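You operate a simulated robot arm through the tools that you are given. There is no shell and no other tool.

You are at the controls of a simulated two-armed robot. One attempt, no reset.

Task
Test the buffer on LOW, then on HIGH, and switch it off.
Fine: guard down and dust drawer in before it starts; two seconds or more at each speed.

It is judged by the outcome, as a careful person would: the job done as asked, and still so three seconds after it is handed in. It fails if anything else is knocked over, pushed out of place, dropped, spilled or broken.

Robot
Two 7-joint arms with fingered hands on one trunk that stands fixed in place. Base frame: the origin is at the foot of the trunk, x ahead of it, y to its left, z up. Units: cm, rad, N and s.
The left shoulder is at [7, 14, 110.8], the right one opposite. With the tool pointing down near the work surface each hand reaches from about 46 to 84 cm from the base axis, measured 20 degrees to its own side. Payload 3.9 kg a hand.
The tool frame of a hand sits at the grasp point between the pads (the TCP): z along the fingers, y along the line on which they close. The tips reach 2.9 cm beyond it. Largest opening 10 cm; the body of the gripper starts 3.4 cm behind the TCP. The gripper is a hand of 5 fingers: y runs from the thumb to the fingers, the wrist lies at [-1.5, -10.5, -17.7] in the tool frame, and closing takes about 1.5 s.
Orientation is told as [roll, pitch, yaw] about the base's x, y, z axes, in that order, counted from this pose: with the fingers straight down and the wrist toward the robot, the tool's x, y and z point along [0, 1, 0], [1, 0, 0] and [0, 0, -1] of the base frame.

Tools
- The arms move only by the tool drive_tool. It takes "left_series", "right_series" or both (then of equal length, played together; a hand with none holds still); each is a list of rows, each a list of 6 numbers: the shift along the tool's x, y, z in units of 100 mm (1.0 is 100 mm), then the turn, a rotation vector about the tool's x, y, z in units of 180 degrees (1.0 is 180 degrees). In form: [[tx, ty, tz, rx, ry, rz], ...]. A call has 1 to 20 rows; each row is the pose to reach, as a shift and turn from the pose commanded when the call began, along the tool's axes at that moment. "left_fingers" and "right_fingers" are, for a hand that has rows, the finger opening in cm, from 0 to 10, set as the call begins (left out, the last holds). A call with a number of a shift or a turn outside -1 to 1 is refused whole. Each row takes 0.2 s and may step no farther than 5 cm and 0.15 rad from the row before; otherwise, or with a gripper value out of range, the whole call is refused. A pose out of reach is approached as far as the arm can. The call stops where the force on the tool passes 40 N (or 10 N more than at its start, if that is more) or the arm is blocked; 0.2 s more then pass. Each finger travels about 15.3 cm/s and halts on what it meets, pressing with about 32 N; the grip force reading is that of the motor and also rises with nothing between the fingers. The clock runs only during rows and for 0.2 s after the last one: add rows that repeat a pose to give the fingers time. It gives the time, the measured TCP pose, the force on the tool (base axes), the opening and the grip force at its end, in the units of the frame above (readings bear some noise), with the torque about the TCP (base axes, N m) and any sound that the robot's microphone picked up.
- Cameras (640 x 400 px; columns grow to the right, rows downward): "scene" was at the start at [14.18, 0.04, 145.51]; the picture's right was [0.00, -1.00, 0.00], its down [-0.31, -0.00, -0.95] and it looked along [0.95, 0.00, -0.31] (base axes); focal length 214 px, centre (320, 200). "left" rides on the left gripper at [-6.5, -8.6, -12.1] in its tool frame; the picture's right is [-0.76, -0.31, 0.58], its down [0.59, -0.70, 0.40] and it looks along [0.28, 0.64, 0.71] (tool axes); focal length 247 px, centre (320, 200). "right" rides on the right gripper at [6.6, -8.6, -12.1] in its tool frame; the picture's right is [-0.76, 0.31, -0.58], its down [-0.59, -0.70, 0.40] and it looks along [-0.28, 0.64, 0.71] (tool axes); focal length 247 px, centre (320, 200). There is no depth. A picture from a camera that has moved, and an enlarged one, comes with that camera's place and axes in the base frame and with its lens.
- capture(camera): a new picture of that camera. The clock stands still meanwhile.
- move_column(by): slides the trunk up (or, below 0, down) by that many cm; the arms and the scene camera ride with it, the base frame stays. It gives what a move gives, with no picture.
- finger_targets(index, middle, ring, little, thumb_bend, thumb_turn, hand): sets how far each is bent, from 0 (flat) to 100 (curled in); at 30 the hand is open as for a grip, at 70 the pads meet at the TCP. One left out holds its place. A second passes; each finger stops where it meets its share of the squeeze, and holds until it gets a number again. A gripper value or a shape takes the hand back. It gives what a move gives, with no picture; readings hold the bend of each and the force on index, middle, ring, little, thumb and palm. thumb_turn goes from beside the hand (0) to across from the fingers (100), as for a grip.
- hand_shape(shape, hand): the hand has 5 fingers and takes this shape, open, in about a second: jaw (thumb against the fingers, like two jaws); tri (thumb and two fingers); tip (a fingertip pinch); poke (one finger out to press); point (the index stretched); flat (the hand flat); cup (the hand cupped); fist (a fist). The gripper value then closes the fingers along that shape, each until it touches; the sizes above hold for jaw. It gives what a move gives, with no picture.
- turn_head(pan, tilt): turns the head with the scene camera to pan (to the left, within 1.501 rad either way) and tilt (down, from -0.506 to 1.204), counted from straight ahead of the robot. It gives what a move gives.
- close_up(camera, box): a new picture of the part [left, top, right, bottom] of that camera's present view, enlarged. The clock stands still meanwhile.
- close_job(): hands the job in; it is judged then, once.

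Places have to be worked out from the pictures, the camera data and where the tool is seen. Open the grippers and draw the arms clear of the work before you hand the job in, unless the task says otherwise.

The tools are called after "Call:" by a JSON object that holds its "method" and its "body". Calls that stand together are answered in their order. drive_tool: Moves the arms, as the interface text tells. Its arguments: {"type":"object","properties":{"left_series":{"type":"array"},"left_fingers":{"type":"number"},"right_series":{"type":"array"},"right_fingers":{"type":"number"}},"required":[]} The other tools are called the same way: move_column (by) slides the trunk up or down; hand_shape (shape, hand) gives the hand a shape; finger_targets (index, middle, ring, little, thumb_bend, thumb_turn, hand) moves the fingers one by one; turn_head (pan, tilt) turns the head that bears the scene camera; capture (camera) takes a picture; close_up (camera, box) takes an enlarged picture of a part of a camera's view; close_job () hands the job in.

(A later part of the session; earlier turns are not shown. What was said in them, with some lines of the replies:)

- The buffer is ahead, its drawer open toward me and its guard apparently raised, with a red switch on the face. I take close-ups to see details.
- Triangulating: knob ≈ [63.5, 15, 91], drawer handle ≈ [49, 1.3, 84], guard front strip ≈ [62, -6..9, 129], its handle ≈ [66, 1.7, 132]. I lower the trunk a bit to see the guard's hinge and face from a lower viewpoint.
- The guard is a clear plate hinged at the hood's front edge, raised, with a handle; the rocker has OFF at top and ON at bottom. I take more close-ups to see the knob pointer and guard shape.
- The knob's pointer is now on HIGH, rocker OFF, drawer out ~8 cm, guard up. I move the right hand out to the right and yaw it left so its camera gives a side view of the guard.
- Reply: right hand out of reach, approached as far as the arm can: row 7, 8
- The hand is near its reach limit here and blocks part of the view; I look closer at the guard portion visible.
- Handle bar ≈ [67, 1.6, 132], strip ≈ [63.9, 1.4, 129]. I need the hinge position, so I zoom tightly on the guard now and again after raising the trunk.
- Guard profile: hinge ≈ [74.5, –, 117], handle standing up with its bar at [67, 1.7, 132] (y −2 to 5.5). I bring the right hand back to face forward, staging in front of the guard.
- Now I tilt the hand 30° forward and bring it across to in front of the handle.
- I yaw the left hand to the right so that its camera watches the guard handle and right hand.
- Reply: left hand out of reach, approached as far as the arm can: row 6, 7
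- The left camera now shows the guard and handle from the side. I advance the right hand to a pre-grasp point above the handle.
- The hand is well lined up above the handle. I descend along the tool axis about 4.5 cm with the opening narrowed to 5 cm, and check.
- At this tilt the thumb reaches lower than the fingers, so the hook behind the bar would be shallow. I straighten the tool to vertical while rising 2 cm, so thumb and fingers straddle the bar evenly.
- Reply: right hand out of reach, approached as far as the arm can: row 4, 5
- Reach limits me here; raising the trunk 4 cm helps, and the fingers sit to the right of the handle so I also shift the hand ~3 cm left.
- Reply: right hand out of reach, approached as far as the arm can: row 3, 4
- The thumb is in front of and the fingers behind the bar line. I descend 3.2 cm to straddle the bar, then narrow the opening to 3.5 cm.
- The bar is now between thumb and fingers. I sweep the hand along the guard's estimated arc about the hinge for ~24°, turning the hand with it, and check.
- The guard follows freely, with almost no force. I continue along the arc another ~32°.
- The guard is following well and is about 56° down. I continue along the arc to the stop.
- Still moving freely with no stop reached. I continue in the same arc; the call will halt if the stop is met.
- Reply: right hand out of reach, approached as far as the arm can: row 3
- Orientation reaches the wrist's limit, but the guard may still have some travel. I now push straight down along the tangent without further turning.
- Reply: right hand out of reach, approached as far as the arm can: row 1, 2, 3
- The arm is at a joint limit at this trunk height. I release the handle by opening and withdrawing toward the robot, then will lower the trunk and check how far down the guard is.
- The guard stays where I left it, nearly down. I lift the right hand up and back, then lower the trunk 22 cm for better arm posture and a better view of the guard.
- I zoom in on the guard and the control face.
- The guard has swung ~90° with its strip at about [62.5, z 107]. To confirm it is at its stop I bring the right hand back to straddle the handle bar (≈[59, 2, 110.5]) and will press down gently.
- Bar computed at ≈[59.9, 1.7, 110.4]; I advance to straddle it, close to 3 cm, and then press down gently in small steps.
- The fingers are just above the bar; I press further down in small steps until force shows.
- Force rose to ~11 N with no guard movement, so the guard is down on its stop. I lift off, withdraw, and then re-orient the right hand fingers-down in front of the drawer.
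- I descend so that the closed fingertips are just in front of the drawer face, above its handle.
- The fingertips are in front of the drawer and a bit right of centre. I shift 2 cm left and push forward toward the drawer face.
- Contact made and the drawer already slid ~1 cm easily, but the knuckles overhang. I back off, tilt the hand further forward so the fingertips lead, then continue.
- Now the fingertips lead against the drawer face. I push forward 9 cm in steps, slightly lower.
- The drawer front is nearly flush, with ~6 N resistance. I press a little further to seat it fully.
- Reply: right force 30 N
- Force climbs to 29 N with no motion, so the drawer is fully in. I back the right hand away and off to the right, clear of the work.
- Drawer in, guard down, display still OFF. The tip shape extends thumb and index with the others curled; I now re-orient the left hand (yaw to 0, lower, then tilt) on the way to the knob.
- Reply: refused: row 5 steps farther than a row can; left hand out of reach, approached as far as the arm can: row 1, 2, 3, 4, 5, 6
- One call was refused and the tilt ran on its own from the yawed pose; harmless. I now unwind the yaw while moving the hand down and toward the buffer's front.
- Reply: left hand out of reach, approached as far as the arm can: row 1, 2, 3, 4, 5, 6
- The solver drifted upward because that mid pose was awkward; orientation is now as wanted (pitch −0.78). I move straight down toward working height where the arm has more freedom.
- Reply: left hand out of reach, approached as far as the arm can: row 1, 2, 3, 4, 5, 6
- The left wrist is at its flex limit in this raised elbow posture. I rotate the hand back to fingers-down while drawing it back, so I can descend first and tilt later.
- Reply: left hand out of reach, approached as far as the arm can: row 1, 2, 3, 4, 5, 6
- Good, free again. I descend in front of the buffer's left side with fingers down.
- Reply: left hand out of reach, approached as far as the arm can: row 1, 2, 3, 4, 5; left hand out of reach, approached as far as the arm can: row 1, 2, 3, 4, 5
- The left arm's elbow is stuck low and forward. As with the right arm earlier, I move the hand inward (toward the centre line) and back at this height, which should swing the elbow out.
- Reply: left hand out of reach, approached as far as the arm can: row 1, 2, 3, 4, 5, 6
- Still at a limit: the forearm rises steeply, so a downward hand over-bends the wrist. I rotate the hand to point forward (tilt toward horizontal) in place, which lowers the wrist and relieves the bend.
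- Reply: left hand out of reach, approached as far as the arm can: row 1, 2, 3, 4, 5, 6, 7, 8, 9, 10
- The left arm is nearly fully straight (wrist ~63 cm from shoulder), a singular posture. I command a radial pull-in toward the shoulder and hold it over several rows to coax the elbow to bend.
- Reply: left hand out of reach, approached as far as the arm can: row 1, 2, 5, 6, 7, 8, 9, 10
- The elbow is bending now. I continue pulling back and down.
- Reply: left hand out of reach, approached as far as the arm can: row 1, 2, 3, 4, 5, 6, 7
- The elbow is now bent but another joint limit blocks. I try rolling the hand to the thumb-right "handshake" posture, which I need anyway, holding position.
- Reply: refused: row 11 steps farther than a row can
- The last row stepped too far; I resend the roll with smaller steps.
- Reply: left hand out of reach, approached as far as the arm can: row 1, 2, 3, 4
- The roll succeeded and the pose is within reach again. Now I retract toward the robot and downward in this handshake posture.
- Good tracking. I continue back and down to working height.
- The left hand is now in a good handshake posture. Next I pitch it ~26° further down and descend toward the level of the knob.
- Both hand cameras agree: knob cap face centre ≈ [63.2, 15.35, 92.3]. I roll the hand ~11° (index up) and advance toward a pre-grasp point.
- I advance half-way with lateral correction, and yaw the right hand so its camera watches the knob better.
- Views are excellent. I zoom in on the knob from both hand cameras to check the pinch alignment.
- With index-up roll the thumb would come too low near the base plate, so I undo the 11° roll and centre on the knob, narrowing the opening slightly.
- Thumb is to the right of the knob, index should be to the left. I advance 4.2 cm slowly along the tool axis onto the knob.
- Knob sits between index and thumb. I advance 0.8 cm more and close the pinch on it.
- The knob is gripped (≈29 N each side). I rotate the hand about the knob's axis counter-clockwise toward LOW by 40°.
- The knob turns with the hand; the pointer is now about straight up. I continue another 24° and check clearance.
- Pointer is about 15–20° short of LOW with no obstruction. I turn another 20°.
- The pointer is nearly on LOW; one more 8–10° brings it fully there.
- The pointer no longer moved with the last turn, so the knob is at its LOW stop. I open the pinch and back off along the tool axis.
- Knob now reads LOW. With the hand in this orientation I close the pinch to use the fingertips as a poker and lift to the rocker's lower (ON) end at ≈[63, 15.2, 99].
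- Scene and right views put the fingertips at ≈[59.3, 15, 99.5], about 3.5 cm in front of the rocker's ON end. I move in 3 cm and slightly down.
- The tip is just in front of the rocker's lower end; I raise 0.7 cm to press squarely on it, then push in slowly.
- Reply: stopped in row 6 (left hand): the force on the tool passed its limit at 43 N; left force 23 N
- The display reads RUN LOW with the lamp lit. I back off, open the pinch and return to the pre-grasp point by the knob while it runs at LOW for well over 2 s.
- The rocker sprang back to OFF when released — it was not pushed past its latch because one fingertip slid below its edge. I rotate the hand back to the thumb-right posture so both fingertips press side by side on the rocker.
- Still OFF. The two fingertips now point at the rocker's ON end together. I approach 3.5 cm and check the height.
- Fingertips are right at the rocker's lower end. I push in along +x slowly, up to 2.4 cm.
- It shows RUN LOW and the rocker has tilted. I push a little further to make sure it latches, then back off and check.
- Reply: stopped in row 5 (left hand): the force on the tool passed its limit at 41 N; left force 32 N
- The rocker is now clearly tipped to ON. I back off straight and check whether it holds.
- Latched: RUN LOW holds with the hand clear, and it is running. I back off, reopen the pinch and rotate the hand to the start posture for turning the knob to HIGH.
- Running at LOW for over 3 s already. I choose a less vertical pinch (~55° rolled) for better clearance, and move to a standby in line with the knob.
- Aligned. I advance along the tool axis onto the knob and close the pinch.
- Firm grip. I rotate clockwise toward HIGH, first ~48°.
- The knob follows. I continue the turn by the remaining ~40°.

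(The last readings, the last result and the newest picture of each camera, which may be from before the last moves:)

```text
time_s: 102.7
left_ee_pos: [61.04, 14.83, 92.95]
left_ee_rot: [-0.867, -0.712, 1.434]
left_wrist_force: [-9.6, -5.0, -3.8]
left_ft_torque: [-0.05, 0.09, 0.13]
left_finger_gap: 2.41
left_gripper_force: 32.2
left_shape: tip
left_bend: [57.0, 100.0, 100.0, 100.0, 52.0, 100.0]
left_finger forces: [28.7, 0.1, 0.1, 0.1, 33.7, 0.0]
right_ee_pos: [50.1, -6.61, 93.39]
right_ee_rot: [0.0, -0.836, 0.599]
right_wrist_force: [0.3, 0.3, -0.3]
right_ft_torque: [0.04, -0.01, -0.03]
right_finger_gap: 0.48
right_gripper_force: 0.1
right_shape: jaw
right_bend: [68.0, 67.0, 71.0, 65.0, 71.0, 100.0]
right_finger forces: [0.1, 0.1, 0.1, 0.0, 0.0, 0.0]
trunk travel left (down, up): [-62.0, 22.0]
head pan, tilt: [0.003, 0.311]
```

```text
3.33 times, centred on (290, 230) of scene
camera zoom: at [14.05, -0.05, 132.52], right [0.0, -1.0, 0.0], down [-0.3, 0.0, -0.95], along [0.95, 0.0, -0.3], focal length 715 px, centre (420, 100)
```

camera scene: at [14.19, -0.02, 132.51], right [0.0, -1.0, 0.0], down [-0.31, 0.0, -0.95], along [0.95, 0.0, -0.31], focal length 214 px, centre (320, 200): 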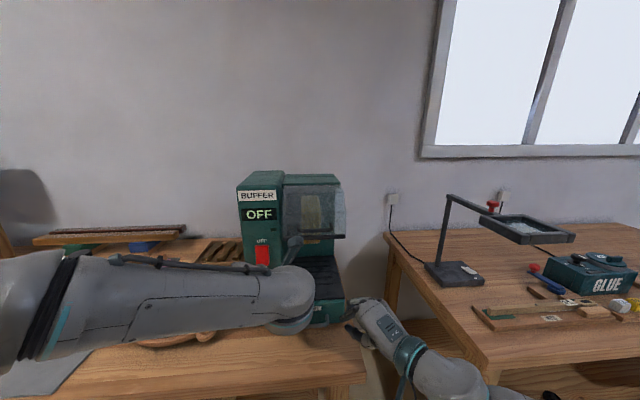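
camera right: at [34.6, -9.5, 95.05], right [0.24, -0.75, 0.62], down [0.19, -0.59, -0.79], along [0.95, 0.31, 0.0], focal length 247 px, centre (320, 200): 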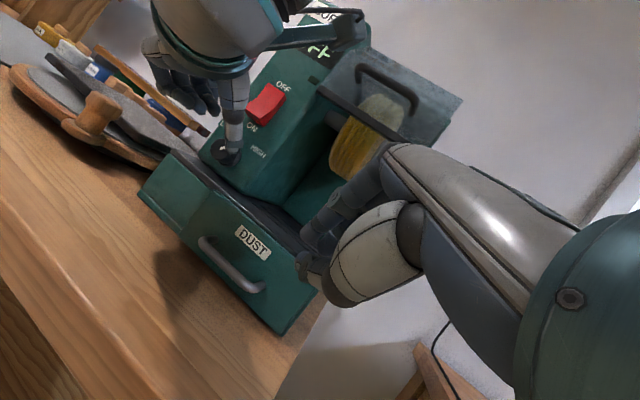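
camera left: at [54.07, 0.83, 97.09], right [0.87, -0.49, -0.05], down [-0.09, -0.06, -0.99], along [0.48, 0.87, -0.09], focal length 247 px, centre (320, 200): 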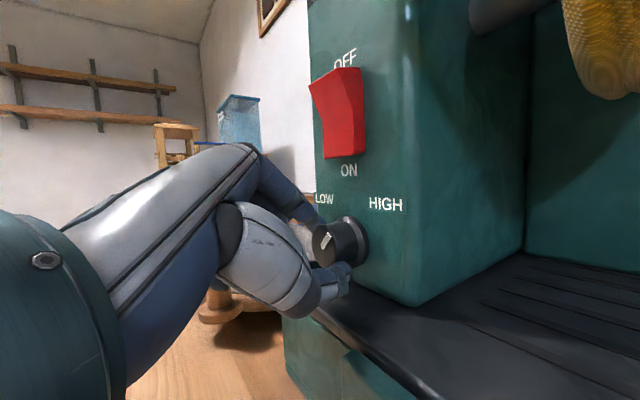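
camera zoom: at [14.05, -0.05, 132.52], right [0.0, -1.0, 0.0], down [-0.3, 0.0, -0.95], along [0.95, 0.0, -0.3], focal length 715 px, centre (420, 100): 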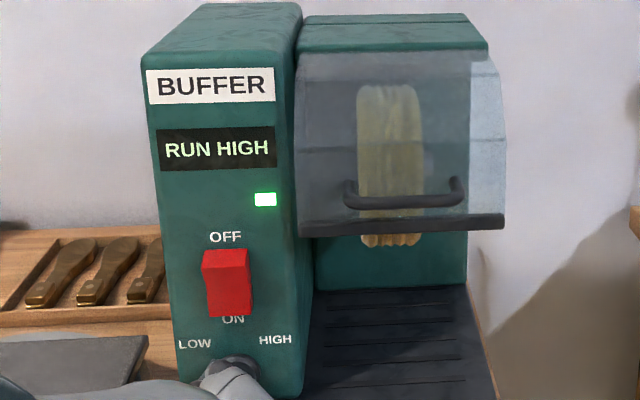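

RUN HIGH is displayed. I move the right hand a bit farther away for clearance, open the left pinch and withdraw along its axis while it runs at HIGH.

Call:
{"method": "drive_tool", "body": {"right_series": [[-0.1, -0.09, -0.1, 0, 0, 0], [-0.2, -0.19, -0.2, 0, 0, 0], [-0.3, -0.28, -0.3, 0, 0, 0], [-0.4, -0.37, -0.4, 0, 0, 0], [-0.49, -0.47, -0.52, 0, 0, 0], [-0.49, -0.47, -0.52, 0, 0, 0]], "left_series": [[0, 0, 0, 0, 0, 0], [0, 0, 0, 0, 0, 0], [0, 0, 0, 0, 0, 0], [0, 0, -0.15, 0, 0, 0], [0, 0, -0.35, 0, 0, 0], [0, 0, -0.6, 0, 0, 0]], "left_fingers": 4.8}}

Call:
{"method": "capture", "body": {"camera": "left"}}

Call:
{"method": "close_up", "body": {"camera": "scene", "box": [200, 170, 400, 330]}}

Call:
{"method": "capture", "body": {"camera": "right"}}

```text
time_s: 104.0
left_ee_pos: [56.14, 12.99, 95.86]
left_ee_rot: [-0.864, -0.709, 1.435]
left_wrist_force: [-0.6, 1.2, 0.3]
left_ft_torque: [0.01, -0.05, -0.02]
left_finger_gap: 4.77
left_gripper_force: 0.1
left_shape: tip
left_bend: [45.0, 98.0, 99.0, 100.0, 38.0, 100.0]
left_finger forces: [0.0, 0.1, 0.0, 0.0, 0.0, 0.0]
right_ee_pos: [47.26, -14.7, 93.33]
right_ee_rot: [0.001, -0.835, 0.599]
right_wrist_force: [0.0, -0.2, -0.6]
right_ft_torque: [0.0, 0.02, 0.0]
right_finger_gap: 0.51
right_gripper_force: 0.1
right_shape: jaw
right_bend: [68.0, 67.0, 71.0, 65.0, 71.0, 100.0]
right_finger forces: [0.2, 0.0, 0.0, 0.1, 0.0, 0.1]
trunk travel left (down, up): [-62.0, 22.0]
head pan, tilt: [0.003, 0.311]
```

```text
taken
camera left: at [49.12, -0.97, 100.03], right [0.87, -0.49, -0.05], down [-0.09, -0.06, -0.99], along [0.48, 0.87, -0.1], focal length 247 px, centre (320, 200)
```

left: 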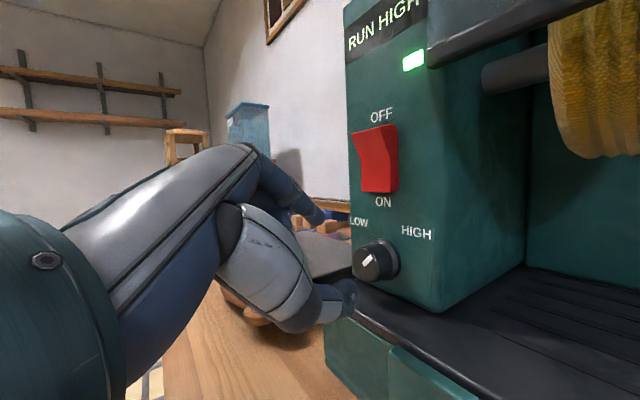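

```text
2.50 times, centred on (300, 250) of scene
camera zoom: at [14.11, 0.06, 132.51], right [0.0, -1.0, 0.0], down [-0.31, 0.0, -0.95], along [0.95, 0.0, -0.31], focal length 536 px, centre (370, 75)
```

zoom: 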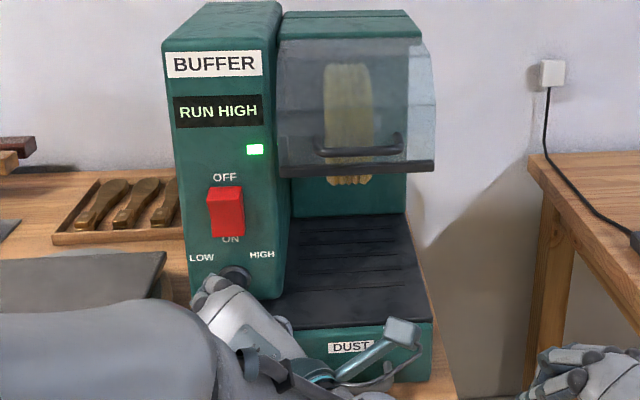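

```text
taken
camera right: at [31.62, -17.5, 94.99], right [0.24, -0.75, 0.61], down [0.19, -0.58, -0.79], along [0.95, 0.31, 0.0], focal length 247 px, centre (320, 200)
```

right: 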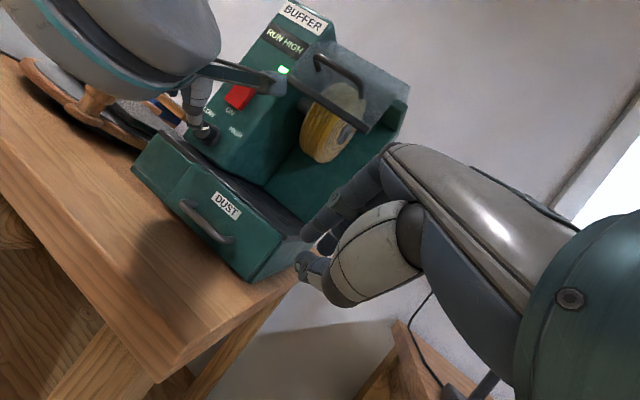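

HIGH is running. I close the fingertips, undo the roll and rise to the rocker's upper (OFF) end while it keeps running at HIGH.

Call:
{"method": "drive_tool", "body": {"left_series": [[-0.086, 0.15, -0.064, 0.0211, -0.0033, -0.0305], [-0.172, 0.3, -0.128, 0.0422, -0.0066, -0.061], [-0.258, 0.45, -0.192, 0.0633, -0.0099, -0.0915], [-0.345, 0.6, -0.256, 0.0844, -0.0132, -0.122], [-0.431, 0.757, -0.32, 0.1055, -0.0165, -0.1525], [-0.431, 0.757, -0.32, 0.1055, -0.0165, -0.1525], [-0.431, 0.757, -0.32, 0.1055, -0.0165, -0.1525]], "left_fingers": 0}}

Call:
{"method": "capture", "body": {"camera": "left"}}

Call:
{"method": "close_up", "body": {"camera": "right", "box": [140, 20, 340, 170]}}

```text
time_s: 105.7
left_ee_pos: [56.95, 15.22, 104.91]
left_ee_rot: [-0.935, -0.128, 1.475]
left_wrist_force: [-1.1, 0.5, 0.9]
left_ft_torque: [0.01, -0.01, -0.02]
left_finger_gap: 0.0
left_gripper_force: 32.2
left_shape: tip
left_bend: [70.0, 100.0, 100.0, 100.0, 70.0, 100.0]
left_finger forces: [0.0, 0.0, 0.0, 0.0, 0.1, 0.0]
right_ee_pos: [47.46, -14.6, 93.29]
right_ee_rot: [0.002, -0.833, 0.6]
right_wrist_force: [-0.3, 0.4, 0.1]
right_ft_torque: [0.01, 0.01, 0.0]
right_finger_gap: 0.52
right_gripper_force: 0.1
right_shape: jaw
right_bend: [68.0, 67.0, 71.0, 65.0, 71.0, 100.0]
right_finger forces: [0.0, 0.0, 0.1, 0.0, 0.0, 0.0]
trunk travel left (down, up): [-62.0, 22.0]
head pan, tilt: [0.003, 0.311]
```

```text
taken
camera left: at [50.1, 5.83, 116.16], right [0.88, -0.42, 0.23], down [-0.09, -0.6, -0.79], along [0.47, 0.68, -0.56], focal length 247 px, centre (320, 200)
```

left: 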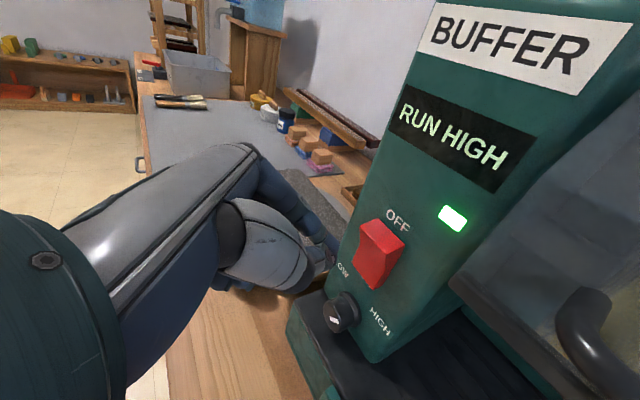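

```text
2.67 times, centred on (240, 95) of right
camera zoom: at [31.67, -17.47, 94.98], right [0.24, -0.75, 0.61], down [0.19, -0.59, -0.79], along [0.95, 0.31, 0.0], focal length 659 px, centre (533, 480)
```

zoom: 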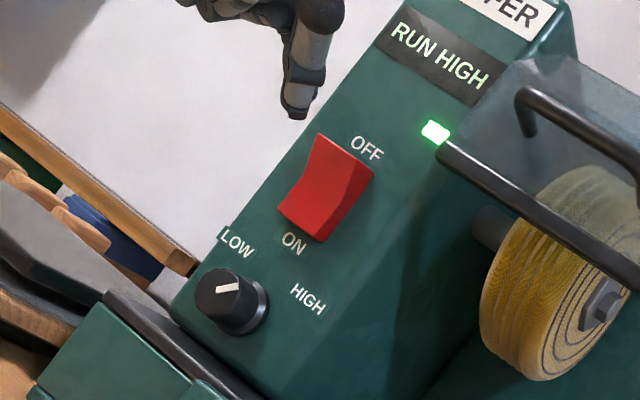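

Still RUN HIGH (over 3 s). I approach the rocker's upper end.

Call:
{"method": "drive_tool", "body": {"left_series": [[-0.045, 0.008, 0.07, 0, 0, 0], [-0.095, 0.015, 0.14, 0, 0, 0], [-0.145, 0.023, 0.21, 0, 0, 0], [-0.19, 0.03, 0.29, 0, 0, 0]]}}

Call:
{"method": "close_up", "body": {"camera": "left", "box": [260, 140, 460, 340]}}

Call:
{"method": "close_up", "body": {"camera": "right", "box": [140, 20, 340, 170]}}

```text
time_s: 106.7
left_ee_pos: [60.35, 15.19, 104.74]
left_ee_rot: [-0.934, -0.126, 1.474]
left_wrist_force: [-1.3, -0.4, 0.2]
left_ft_torque: [0.04, -0.02, 0.01]
left_finger_gap: 0.0
left_gripper_force: 32.2
left_shape: tip
left_bend: [70.0, 100.0, 100.0, 100.0, 70.0, 100.0]
left_finger forces: [0.0, 0.0, 0.0, 0.0, 0.0, 0.1]
right_ee_pos: [47.29, -14.65, 93.25]
right_ee_rot: [0.0, -0.835, 0.6]
right_wrist_force: [-0.4, 1.2, -0.3]
right_ft_torque: [-0.02, 0.02, -0.01]
right_finger_gap: 0.51
right_gripper_force: 0.1
right_shape: jaw
right_bend: [68.0, 67.0, 71.0, 65.0, 71.0, 100.0]
right_finger forces: [0.0, 0.0, 0.0, 0.0, 0.1, 0.1]
trunk travel left (down, up): [-62.0, 22.0]
head pan, tilt: [0.003, 0.311]
```

```text
2.00 times, centred on (360, 240) of left
camera zoom: at [53.5, 5.85, 116.03], right [0.88, -0.42, 0.23], down [-0.09, -0.6, -0.79], along [0.47, 0.68, -0.56], focal length 494 px, centre (240, 120)
```

zoom: 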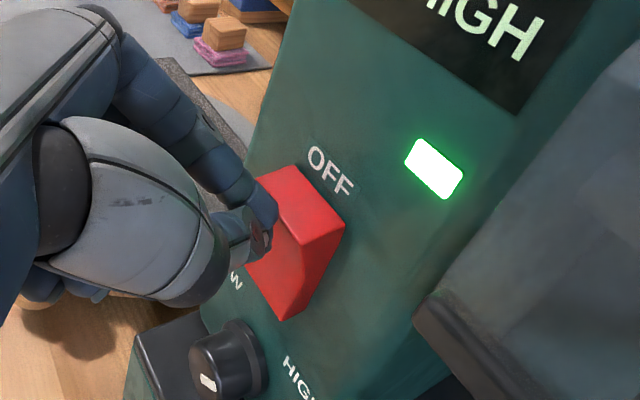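

```text
2.67 times, centred on (240, 95) of right
camera zoom: at [31.62, -17.5, 95.0], right [0.24, -0.75, 0.61], down [0.19, -0.59, -0.79], along [0.95, 0.31, 0.0], focal length 659 px, centre (533, 480)
```

zoom: 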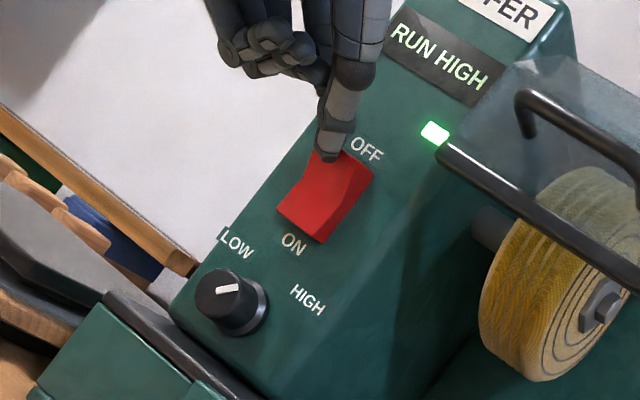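

The fingertips are at the rocker's OFF end. I push in slowly.

Call:
{"method": "drive_tool", "body": {"left_series": [[-0.017, 0.003, 0.025, 0, 0, 0], [-0.034, 0.005, 0.049, 0, 0, 0], [-0.051, 0.008, 0.074, 0, 0, 0], [-0.068, 0.011, 0.098, 0, 0, 0], [-0.085, 0.013, 0.123, 0, 0, 0], [-0.102, 0.016, 0.147, 0, 0, 0], [-0.119, 0.019, 0.172, 0, 0, 0], [-0.136, 0.021, 0.197, 0, 0, 0], [-0.147, 0.023, 0.213, 0, 0, 0]]}}

Call:
{"method": "capture", "body": {"camera": "left"}}

Call:
{"method": "close_up", "body": {"camera": "right", "box": [140, 20, 340, 170]}}

```text
time_s: 108.7
left_ee_pos: [62.16, 14.71, 104.85]
left_ee_rot: [-0.934, -0.126, 1.474]
left_wrist_force: [-31.8, -8.4, -0.8]
left_ft_torque: [-0.16, 0.62, 0.18]
left_finger_gap: 0.02
left_gripper_force: 32.1
left_shape: tip
left_bend: [74.0, 100.0, 100.0, 100.0, 73.0, 100.0]
left_finger forces: [0.1, 0.0, 0.0, 0.1, 34.2, 0.0]
right_ee_pos: [46.89, -14.73, 93.58]
right_ee_rot: [-0.002, -0.842, 0.601]
right_wrist_force: [-0.5, 0.2, -0.1]
right_ft_torque: [-0.03, 0.0, -0.03]
right_finger_gap: 0.5
right_gripper_force: 0.0
right_shape: jaw
right_bend: [68.0, 67.0, 71.0, 65.0, 71.0, 100.0]
right_finger forces: [0.0, 0.0, 0.1, 0.1, 0.0, 0.0]
trunk travel left (down, up): [-62.0, 22.0]
head pan, tilt: [0.003, 0.311]
stopped in row 9 (left hand): the force on the tool passed its limit at 40 N (the readings are from after the stop); the commanded pose is now the measured one
```

```text
taken
camera left: at [55.3, 5.33, 116.12], right [0.88, -0.43, 0.22], down [-0.09, -0.6, -0.79], along [0.47, 0.68, -0.56], focal length 247 px, centre (320, 200)
```

left: 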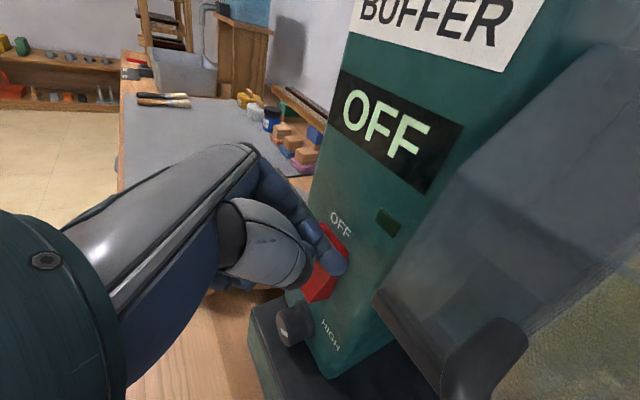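

```text
2.67 times, centred on (240, 95) of right
camera zoom: at [31.15, -17.65, 95.14], right [0.24, -0.75, 0.61], down [0.19, -0.58, -0.79], along [0.95, 0.31, 0.0], focal length 659 px, centre (533, 480)
```

zoom: 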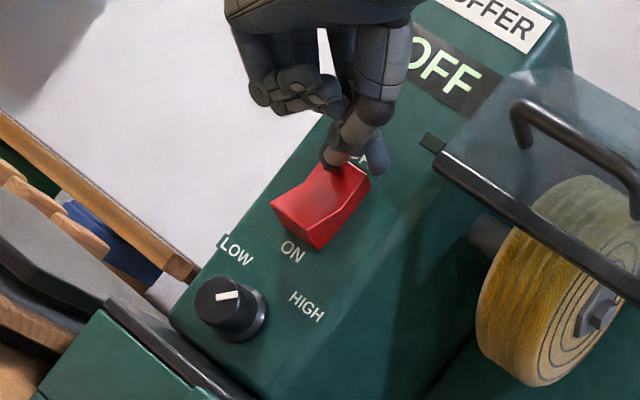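

Display is OFF and the rocker has tipped. I back straight off and verify that it stays off.

Call:
{"method": "drive_tool", "body": {"left_series": [[0.03, -0.004, -0.041, 0, 0, 0], [0.085, -0.013, -0.123, 0, 0, 0], [0.142, -0.022, -0.205, 0, 0, 0], [0.25, -0.04, -0.36, 0, 0, 0], [0.36, -0.06, -0.52, 0, 0, 0], [0.48, -0.08, -0.7, 0, 0, 0]]}}

Call:
{"method": "capture", "body": {"camera": "left"}}

Call:
{"method": "capture", "body": {"camera": "right"}}

Call:
{"method": "capture", "body": {"camera": "scene"}}

```text
time_s: 110.1
left_ee_pos: [54.2, 15.07, 104.82]
left_ee_rot: [-0.933, -0.127, 1.473]
left_wrist_force: [-0.1, -0.3, 0.4]
left_ft_torque: [-0.02, 0.0, 0.01]
left_finger_gap: 0.0
left_gripper_force: 32.0
left_shape: tip
left_bend: [75.0, 100.0, 100.0, 100.0, 72.0, 100.0]
left_finger forces: [0.1, 0.0, 0.1, 0.0, 0.1, 0.0]
right_ee_pos: [47.35, -14.61, 93.36]
right_ee_rot: [0.001, -0.836, 0.599]
right_wrist_force: [-0.5, -0.4, -0.1]
right_ft_torque: [-0.02, 0.0, 0.01]
right_finger_gap: 0.47
right_gripper_force: 0.0
right_shape: jaw
right_bend: [68.0, 67.0, 71.0, 65.0, 71.0, 100.0]
right_finger forces: [0.0, 0.0, 0.0, 0.1, 0.0, 0.0]
trunk travel left (down, up): [-62.0, 22.0]
head pan, tilt: [0.003, 0.311]
```

```text
taken
camera left: at [47.43, 5.71, 116.1], right [0.88, -0.42, 0.22], down [-0.09, -0.6, -0.79], along [0.47, 0.68, -0.57], focal length 247 px, centre (320, 200)
```

left: 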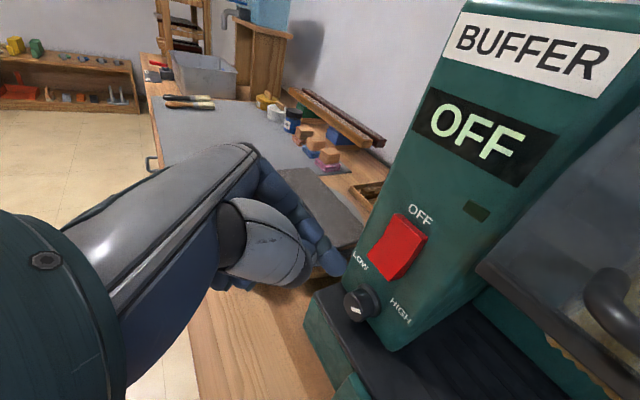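

```text
taken
camera right: at [31.63, -17.47, 95.0], right [0.24, -0.75, 0.61], down [0.19, -0.59, -0.79], along [0.95, 0.31, 0.0], focal length 247 px, centre (320, 200)
```

right: 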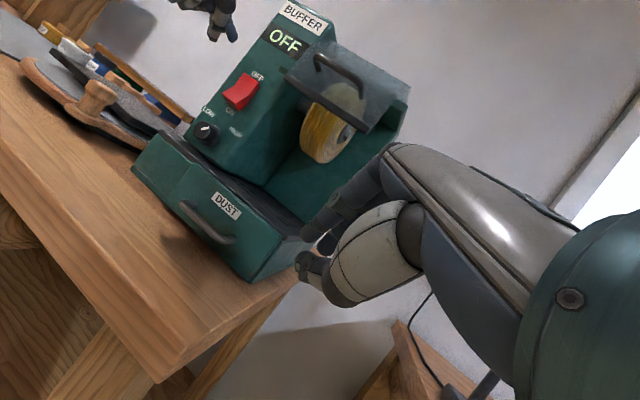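

```text
taken
camera scene: at [14.11, 0.07, 132.52], right [0.0, -1.0, 0.0], down [-0.31, 0.0, -0.95], along [0.95, 0.0, -0.31], focal length 214 px, centre (320, 200)
```

scene: 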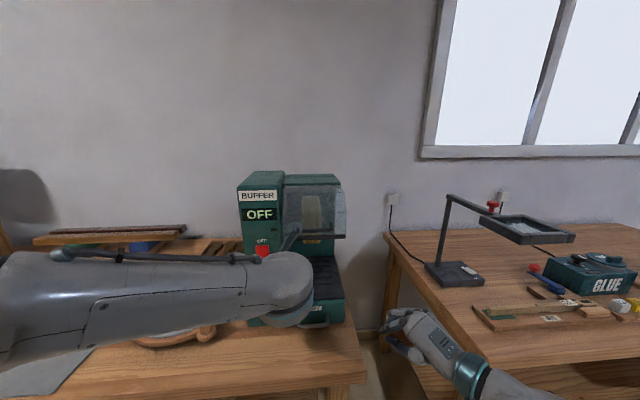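

The buffer stays OFF with guard down and drawer in. I open both hands and draw the arms clear.

Call:
{"method": "drive_tool", "body": {"left_series": [[-0.07, 0.026, -0.16, 0, 0, 0], [-0.14, 0.052, -0.32, 0, 0, 0], [-0.2, 0.078, -0.48, 0, 0, 0], [-0.27, 0.104, -0.64, 0, 0, 0], [-0.34, 0.13, -0.8, 0, 0, 0], [-0.41, 0.156, -0.95, 0, 0, 0], [-0.41, 0.156, -0.95, 0, 0, 0]], "left_fingers": 9, "right_series": [[-0.04, 0, -0.12, 0, 0, 0], [-0.08, 0, -0.24, 0, 0, 0], [-0.12, 0.0, -0.36, 0, 0, 0], [-0.16, 0.01, -0.49, 0, 0, 0], [-0.2, 0.01, -0.61, 0, 0, 0], [-0.24, 0.015, -0.73, 0, 0, 0], [-0.24, 0.015, -0.73, 0, 0, 0]], "right_fingers": 9}}

Call:
{"method": "capture", "body": {"camera": "scene"}}

Call:
{"method": "capture", "body": {"camera": "left"}}

Call:
{"method": "capture", "body": {"camera": "right"}}

```text
time_s: 111.7
left_ee_pos: [49.4, 15.87, 113.86]
left_ee_rot: [-0.933, -0.128, 1.473]
left_wrist_force: [-0.5, 0.1, 0.5]
left_ft_torque: [0.01, 0.01, -0.04]
left_finger_gap: 8.99
left_gripper_force: 0.1
left_shape: tip
left_bend: [34.0, 98.0, 99.0, 100.0, 30.0, 98.0]
left_finger forces: [0.0, 0.1, 0.0, 0.0, 0.0, 0.0]
right_ee_pos: [44.87, -20.09, 98.42]
right_ee_rot: [0.0, -0.835, 0.598]
right_wrist_force: [-0.7, 0.4, -0.2]
right_ft_torque: [-0.03, -0.04, -0.02]
right_finger_gap: 8.97
right_gripper_force: 0.1
right_shape: jaw
right_bend: [34.0, 31.0, 25.0, 33.0, 30.0, 98.0]
right_finger forces: [0.0, 0.0, 0.1, 0.0, 0.0, 0.0]
right hand out of reach, approached as far as the arm can: row 2, 3, 4, 5, 6, 7
trunk travel left (down, up): [-62.0, 22.0]
head pan, tilt: [0.003, 0.311]
```

```text
taken
camera scene: at [14.23, 0.04, 132.5], right [0.0, -1.0, 0.0], down [-0.31, 0.0, -0.95], along [0.95, 0.0, -0.31], focal length 214 px, centre (320, 200)
```

scene: 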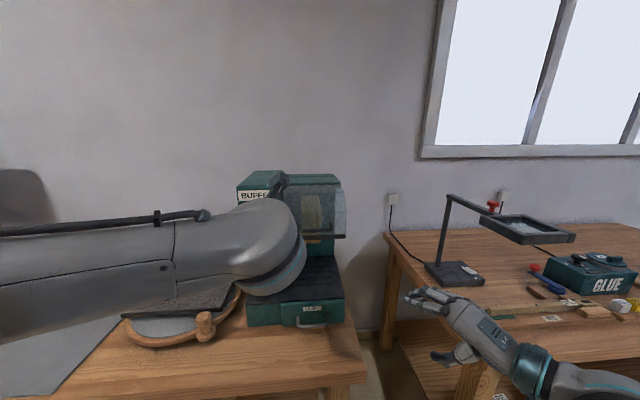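

```text
taken
camera left: at [42.53, 6.58, 125.26], right [0.88, -0.42, 0.22], down [-0.09, -0.6, -0.79], along [0.47, 0.68, -0.57], focal length 247 px, centre (320, 200)
```

left: 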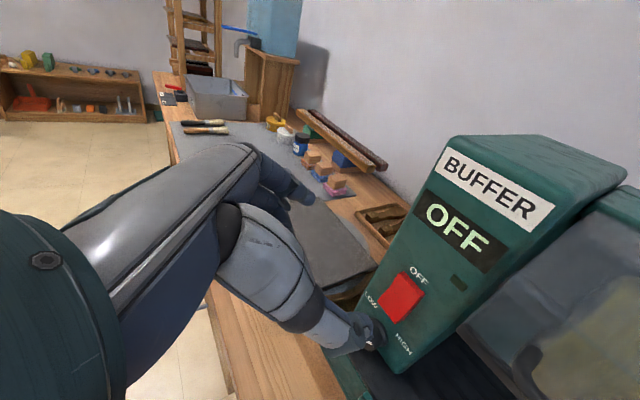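

```text
taken
camera right: at [29.16, -22.84, 100.1], right [0.25, -0.75, 0.61], down [0.19, -0.59, -0.79], along [0.95, 0.31, 0.0], focal length 247 px, centre (320, 200)
```

right: 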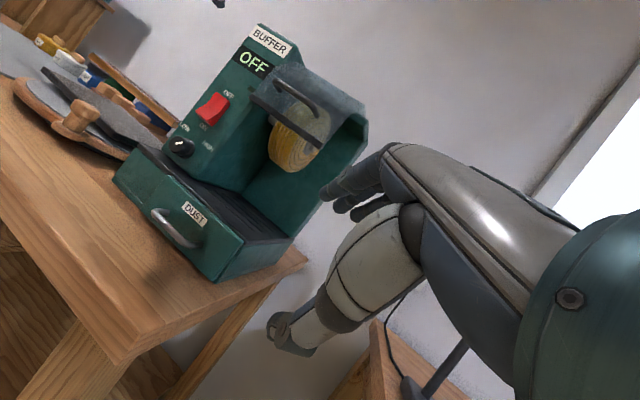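

All is as wanted: OFF, guard down, drawer in, nothing disturbed. I lift the left arm a bit farther clear and take a last look.

Call:
{"method": "drive_tool", "body": {"left_series": [[-0.1, 0.06, -0.17, 0, 0, 0], [-0.2, 0.12, -0.34, 0, 0, 0], [-0.3, 0.18, -0.51, 0, 0, 0], [-0.4, 0.24, -0.68, 0, 0, 0], [-0.47, 0.28, -0.84, 0, 0, 0], [-0.47, 0.28, -0.84, 0, 0, 0]]}}

Call:
{"method": "capture", "body": {"camera": "scene"}}

Call:
{"method": "close_up", "body": {"camera": "right", "box": [100, 10, 400, 290]}}

```text
time_s: 113.1
left_ee_pos: [45.45, 17.91, 122.95]
left_ee_rot: [-0.93, -0.127, 1.475]
left_wrist_force: [-0.1, -0.3, -0.4]
left_ft_torque: [-0.04, 0.01, 0.0]
left_finger_gap: 8.97
left_gripper_force: 0.1
left_shape: tip
left_bend: [34.0, 98.0, 99.0, 100.0, 30.0, 98.0]
left_finger forces: [0.0, 0.1, 0.1, 0.0, 0.0, 0.0]
right_ee_pos: [44.86, -19.95, 98.38]
right_ee_rot: [0.003, -0.835, 0.6]
right_wrist_force: [-0.4, -0.1, -1.0]
right_ft_torque: [0.03, 0.01, 0.0]
right_finger_gap: 8.94
right_gripper_force: 0.1
right_shape: jaw
right_bend: [34.0, 31.0, 25.0, 33.0, 30.0, 98.0]
right_finger forces: [0.0, 0.0, 0.0, 0.1, 0.0, 0.0]
trunk travel left (down, up): [-62.0, 22.0]
head pan, tilt: [0.003, 0.311]
```

```text
taken
camera scene: at [14.21, 0.04, 132.5], right [0.0, -1.0, 0.0], down [-0.31, 0.0, -0.95], along [0.95, 0.0, -0.31], focal length 214 px, centre (320, 200)
```

scene: 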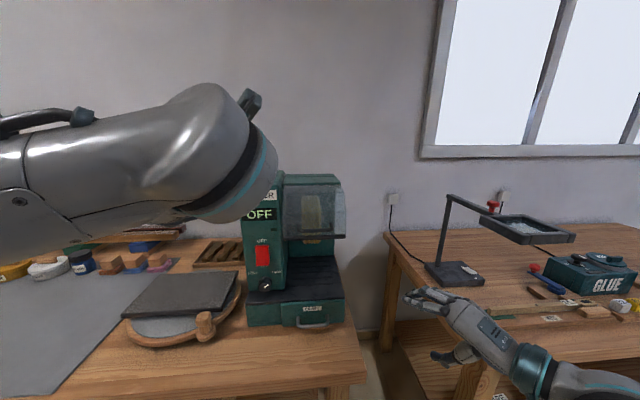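

```text
1.43 times, centred on (250, 150) of right
camera zoom: at [29.15, -22.82, 100.1], right [0.25, -0.75, 0.61], down [0.19, -0.58, -0.79], along [0.95, 0.31, 0.0], focal length 353 px, centre (420, 271)
```

zoom: 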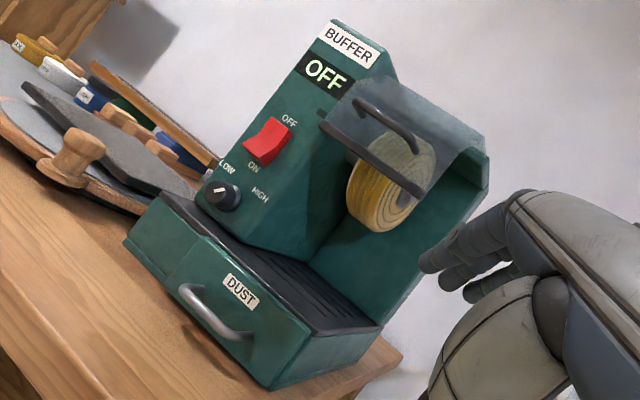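

The buffer is OFF, the drawer is closed, the guard is down, nothing else has been moved, and both hands are open and clear. I hand the job in.

Call:
{"method": "close_job", "body": {}}

```text
The job is handed in.
```

The buffer ran on LOW, then on HIGH, and is switched off. The job has been handed in.

- **Before starting:** I lowered the guard to its stop, pushed the dust drawer fully in, and turned the speed knob from HIGH to LOW.
- **First start did not hold:** On my first press of the switch, the buffer showed RUN LOW for a moment, then dropped back to OFF because the switch had not latched. I pressed it again and it held.
- **LOW:** It ran for about 10 seconds.
- **HIGH:** I turned the knob while the buffer was running. The display changed to RUN HIGH, and it ran for roughly 5 seconds.
- **Off:** The display still read OFF at my last check, about four seconds after I switched it off.

The guard is still down, the drawer is in, and the knob is left on HIGH, where I found it. Both hands are open and clear of the machine, and I saw nothing else moved or knocked over.
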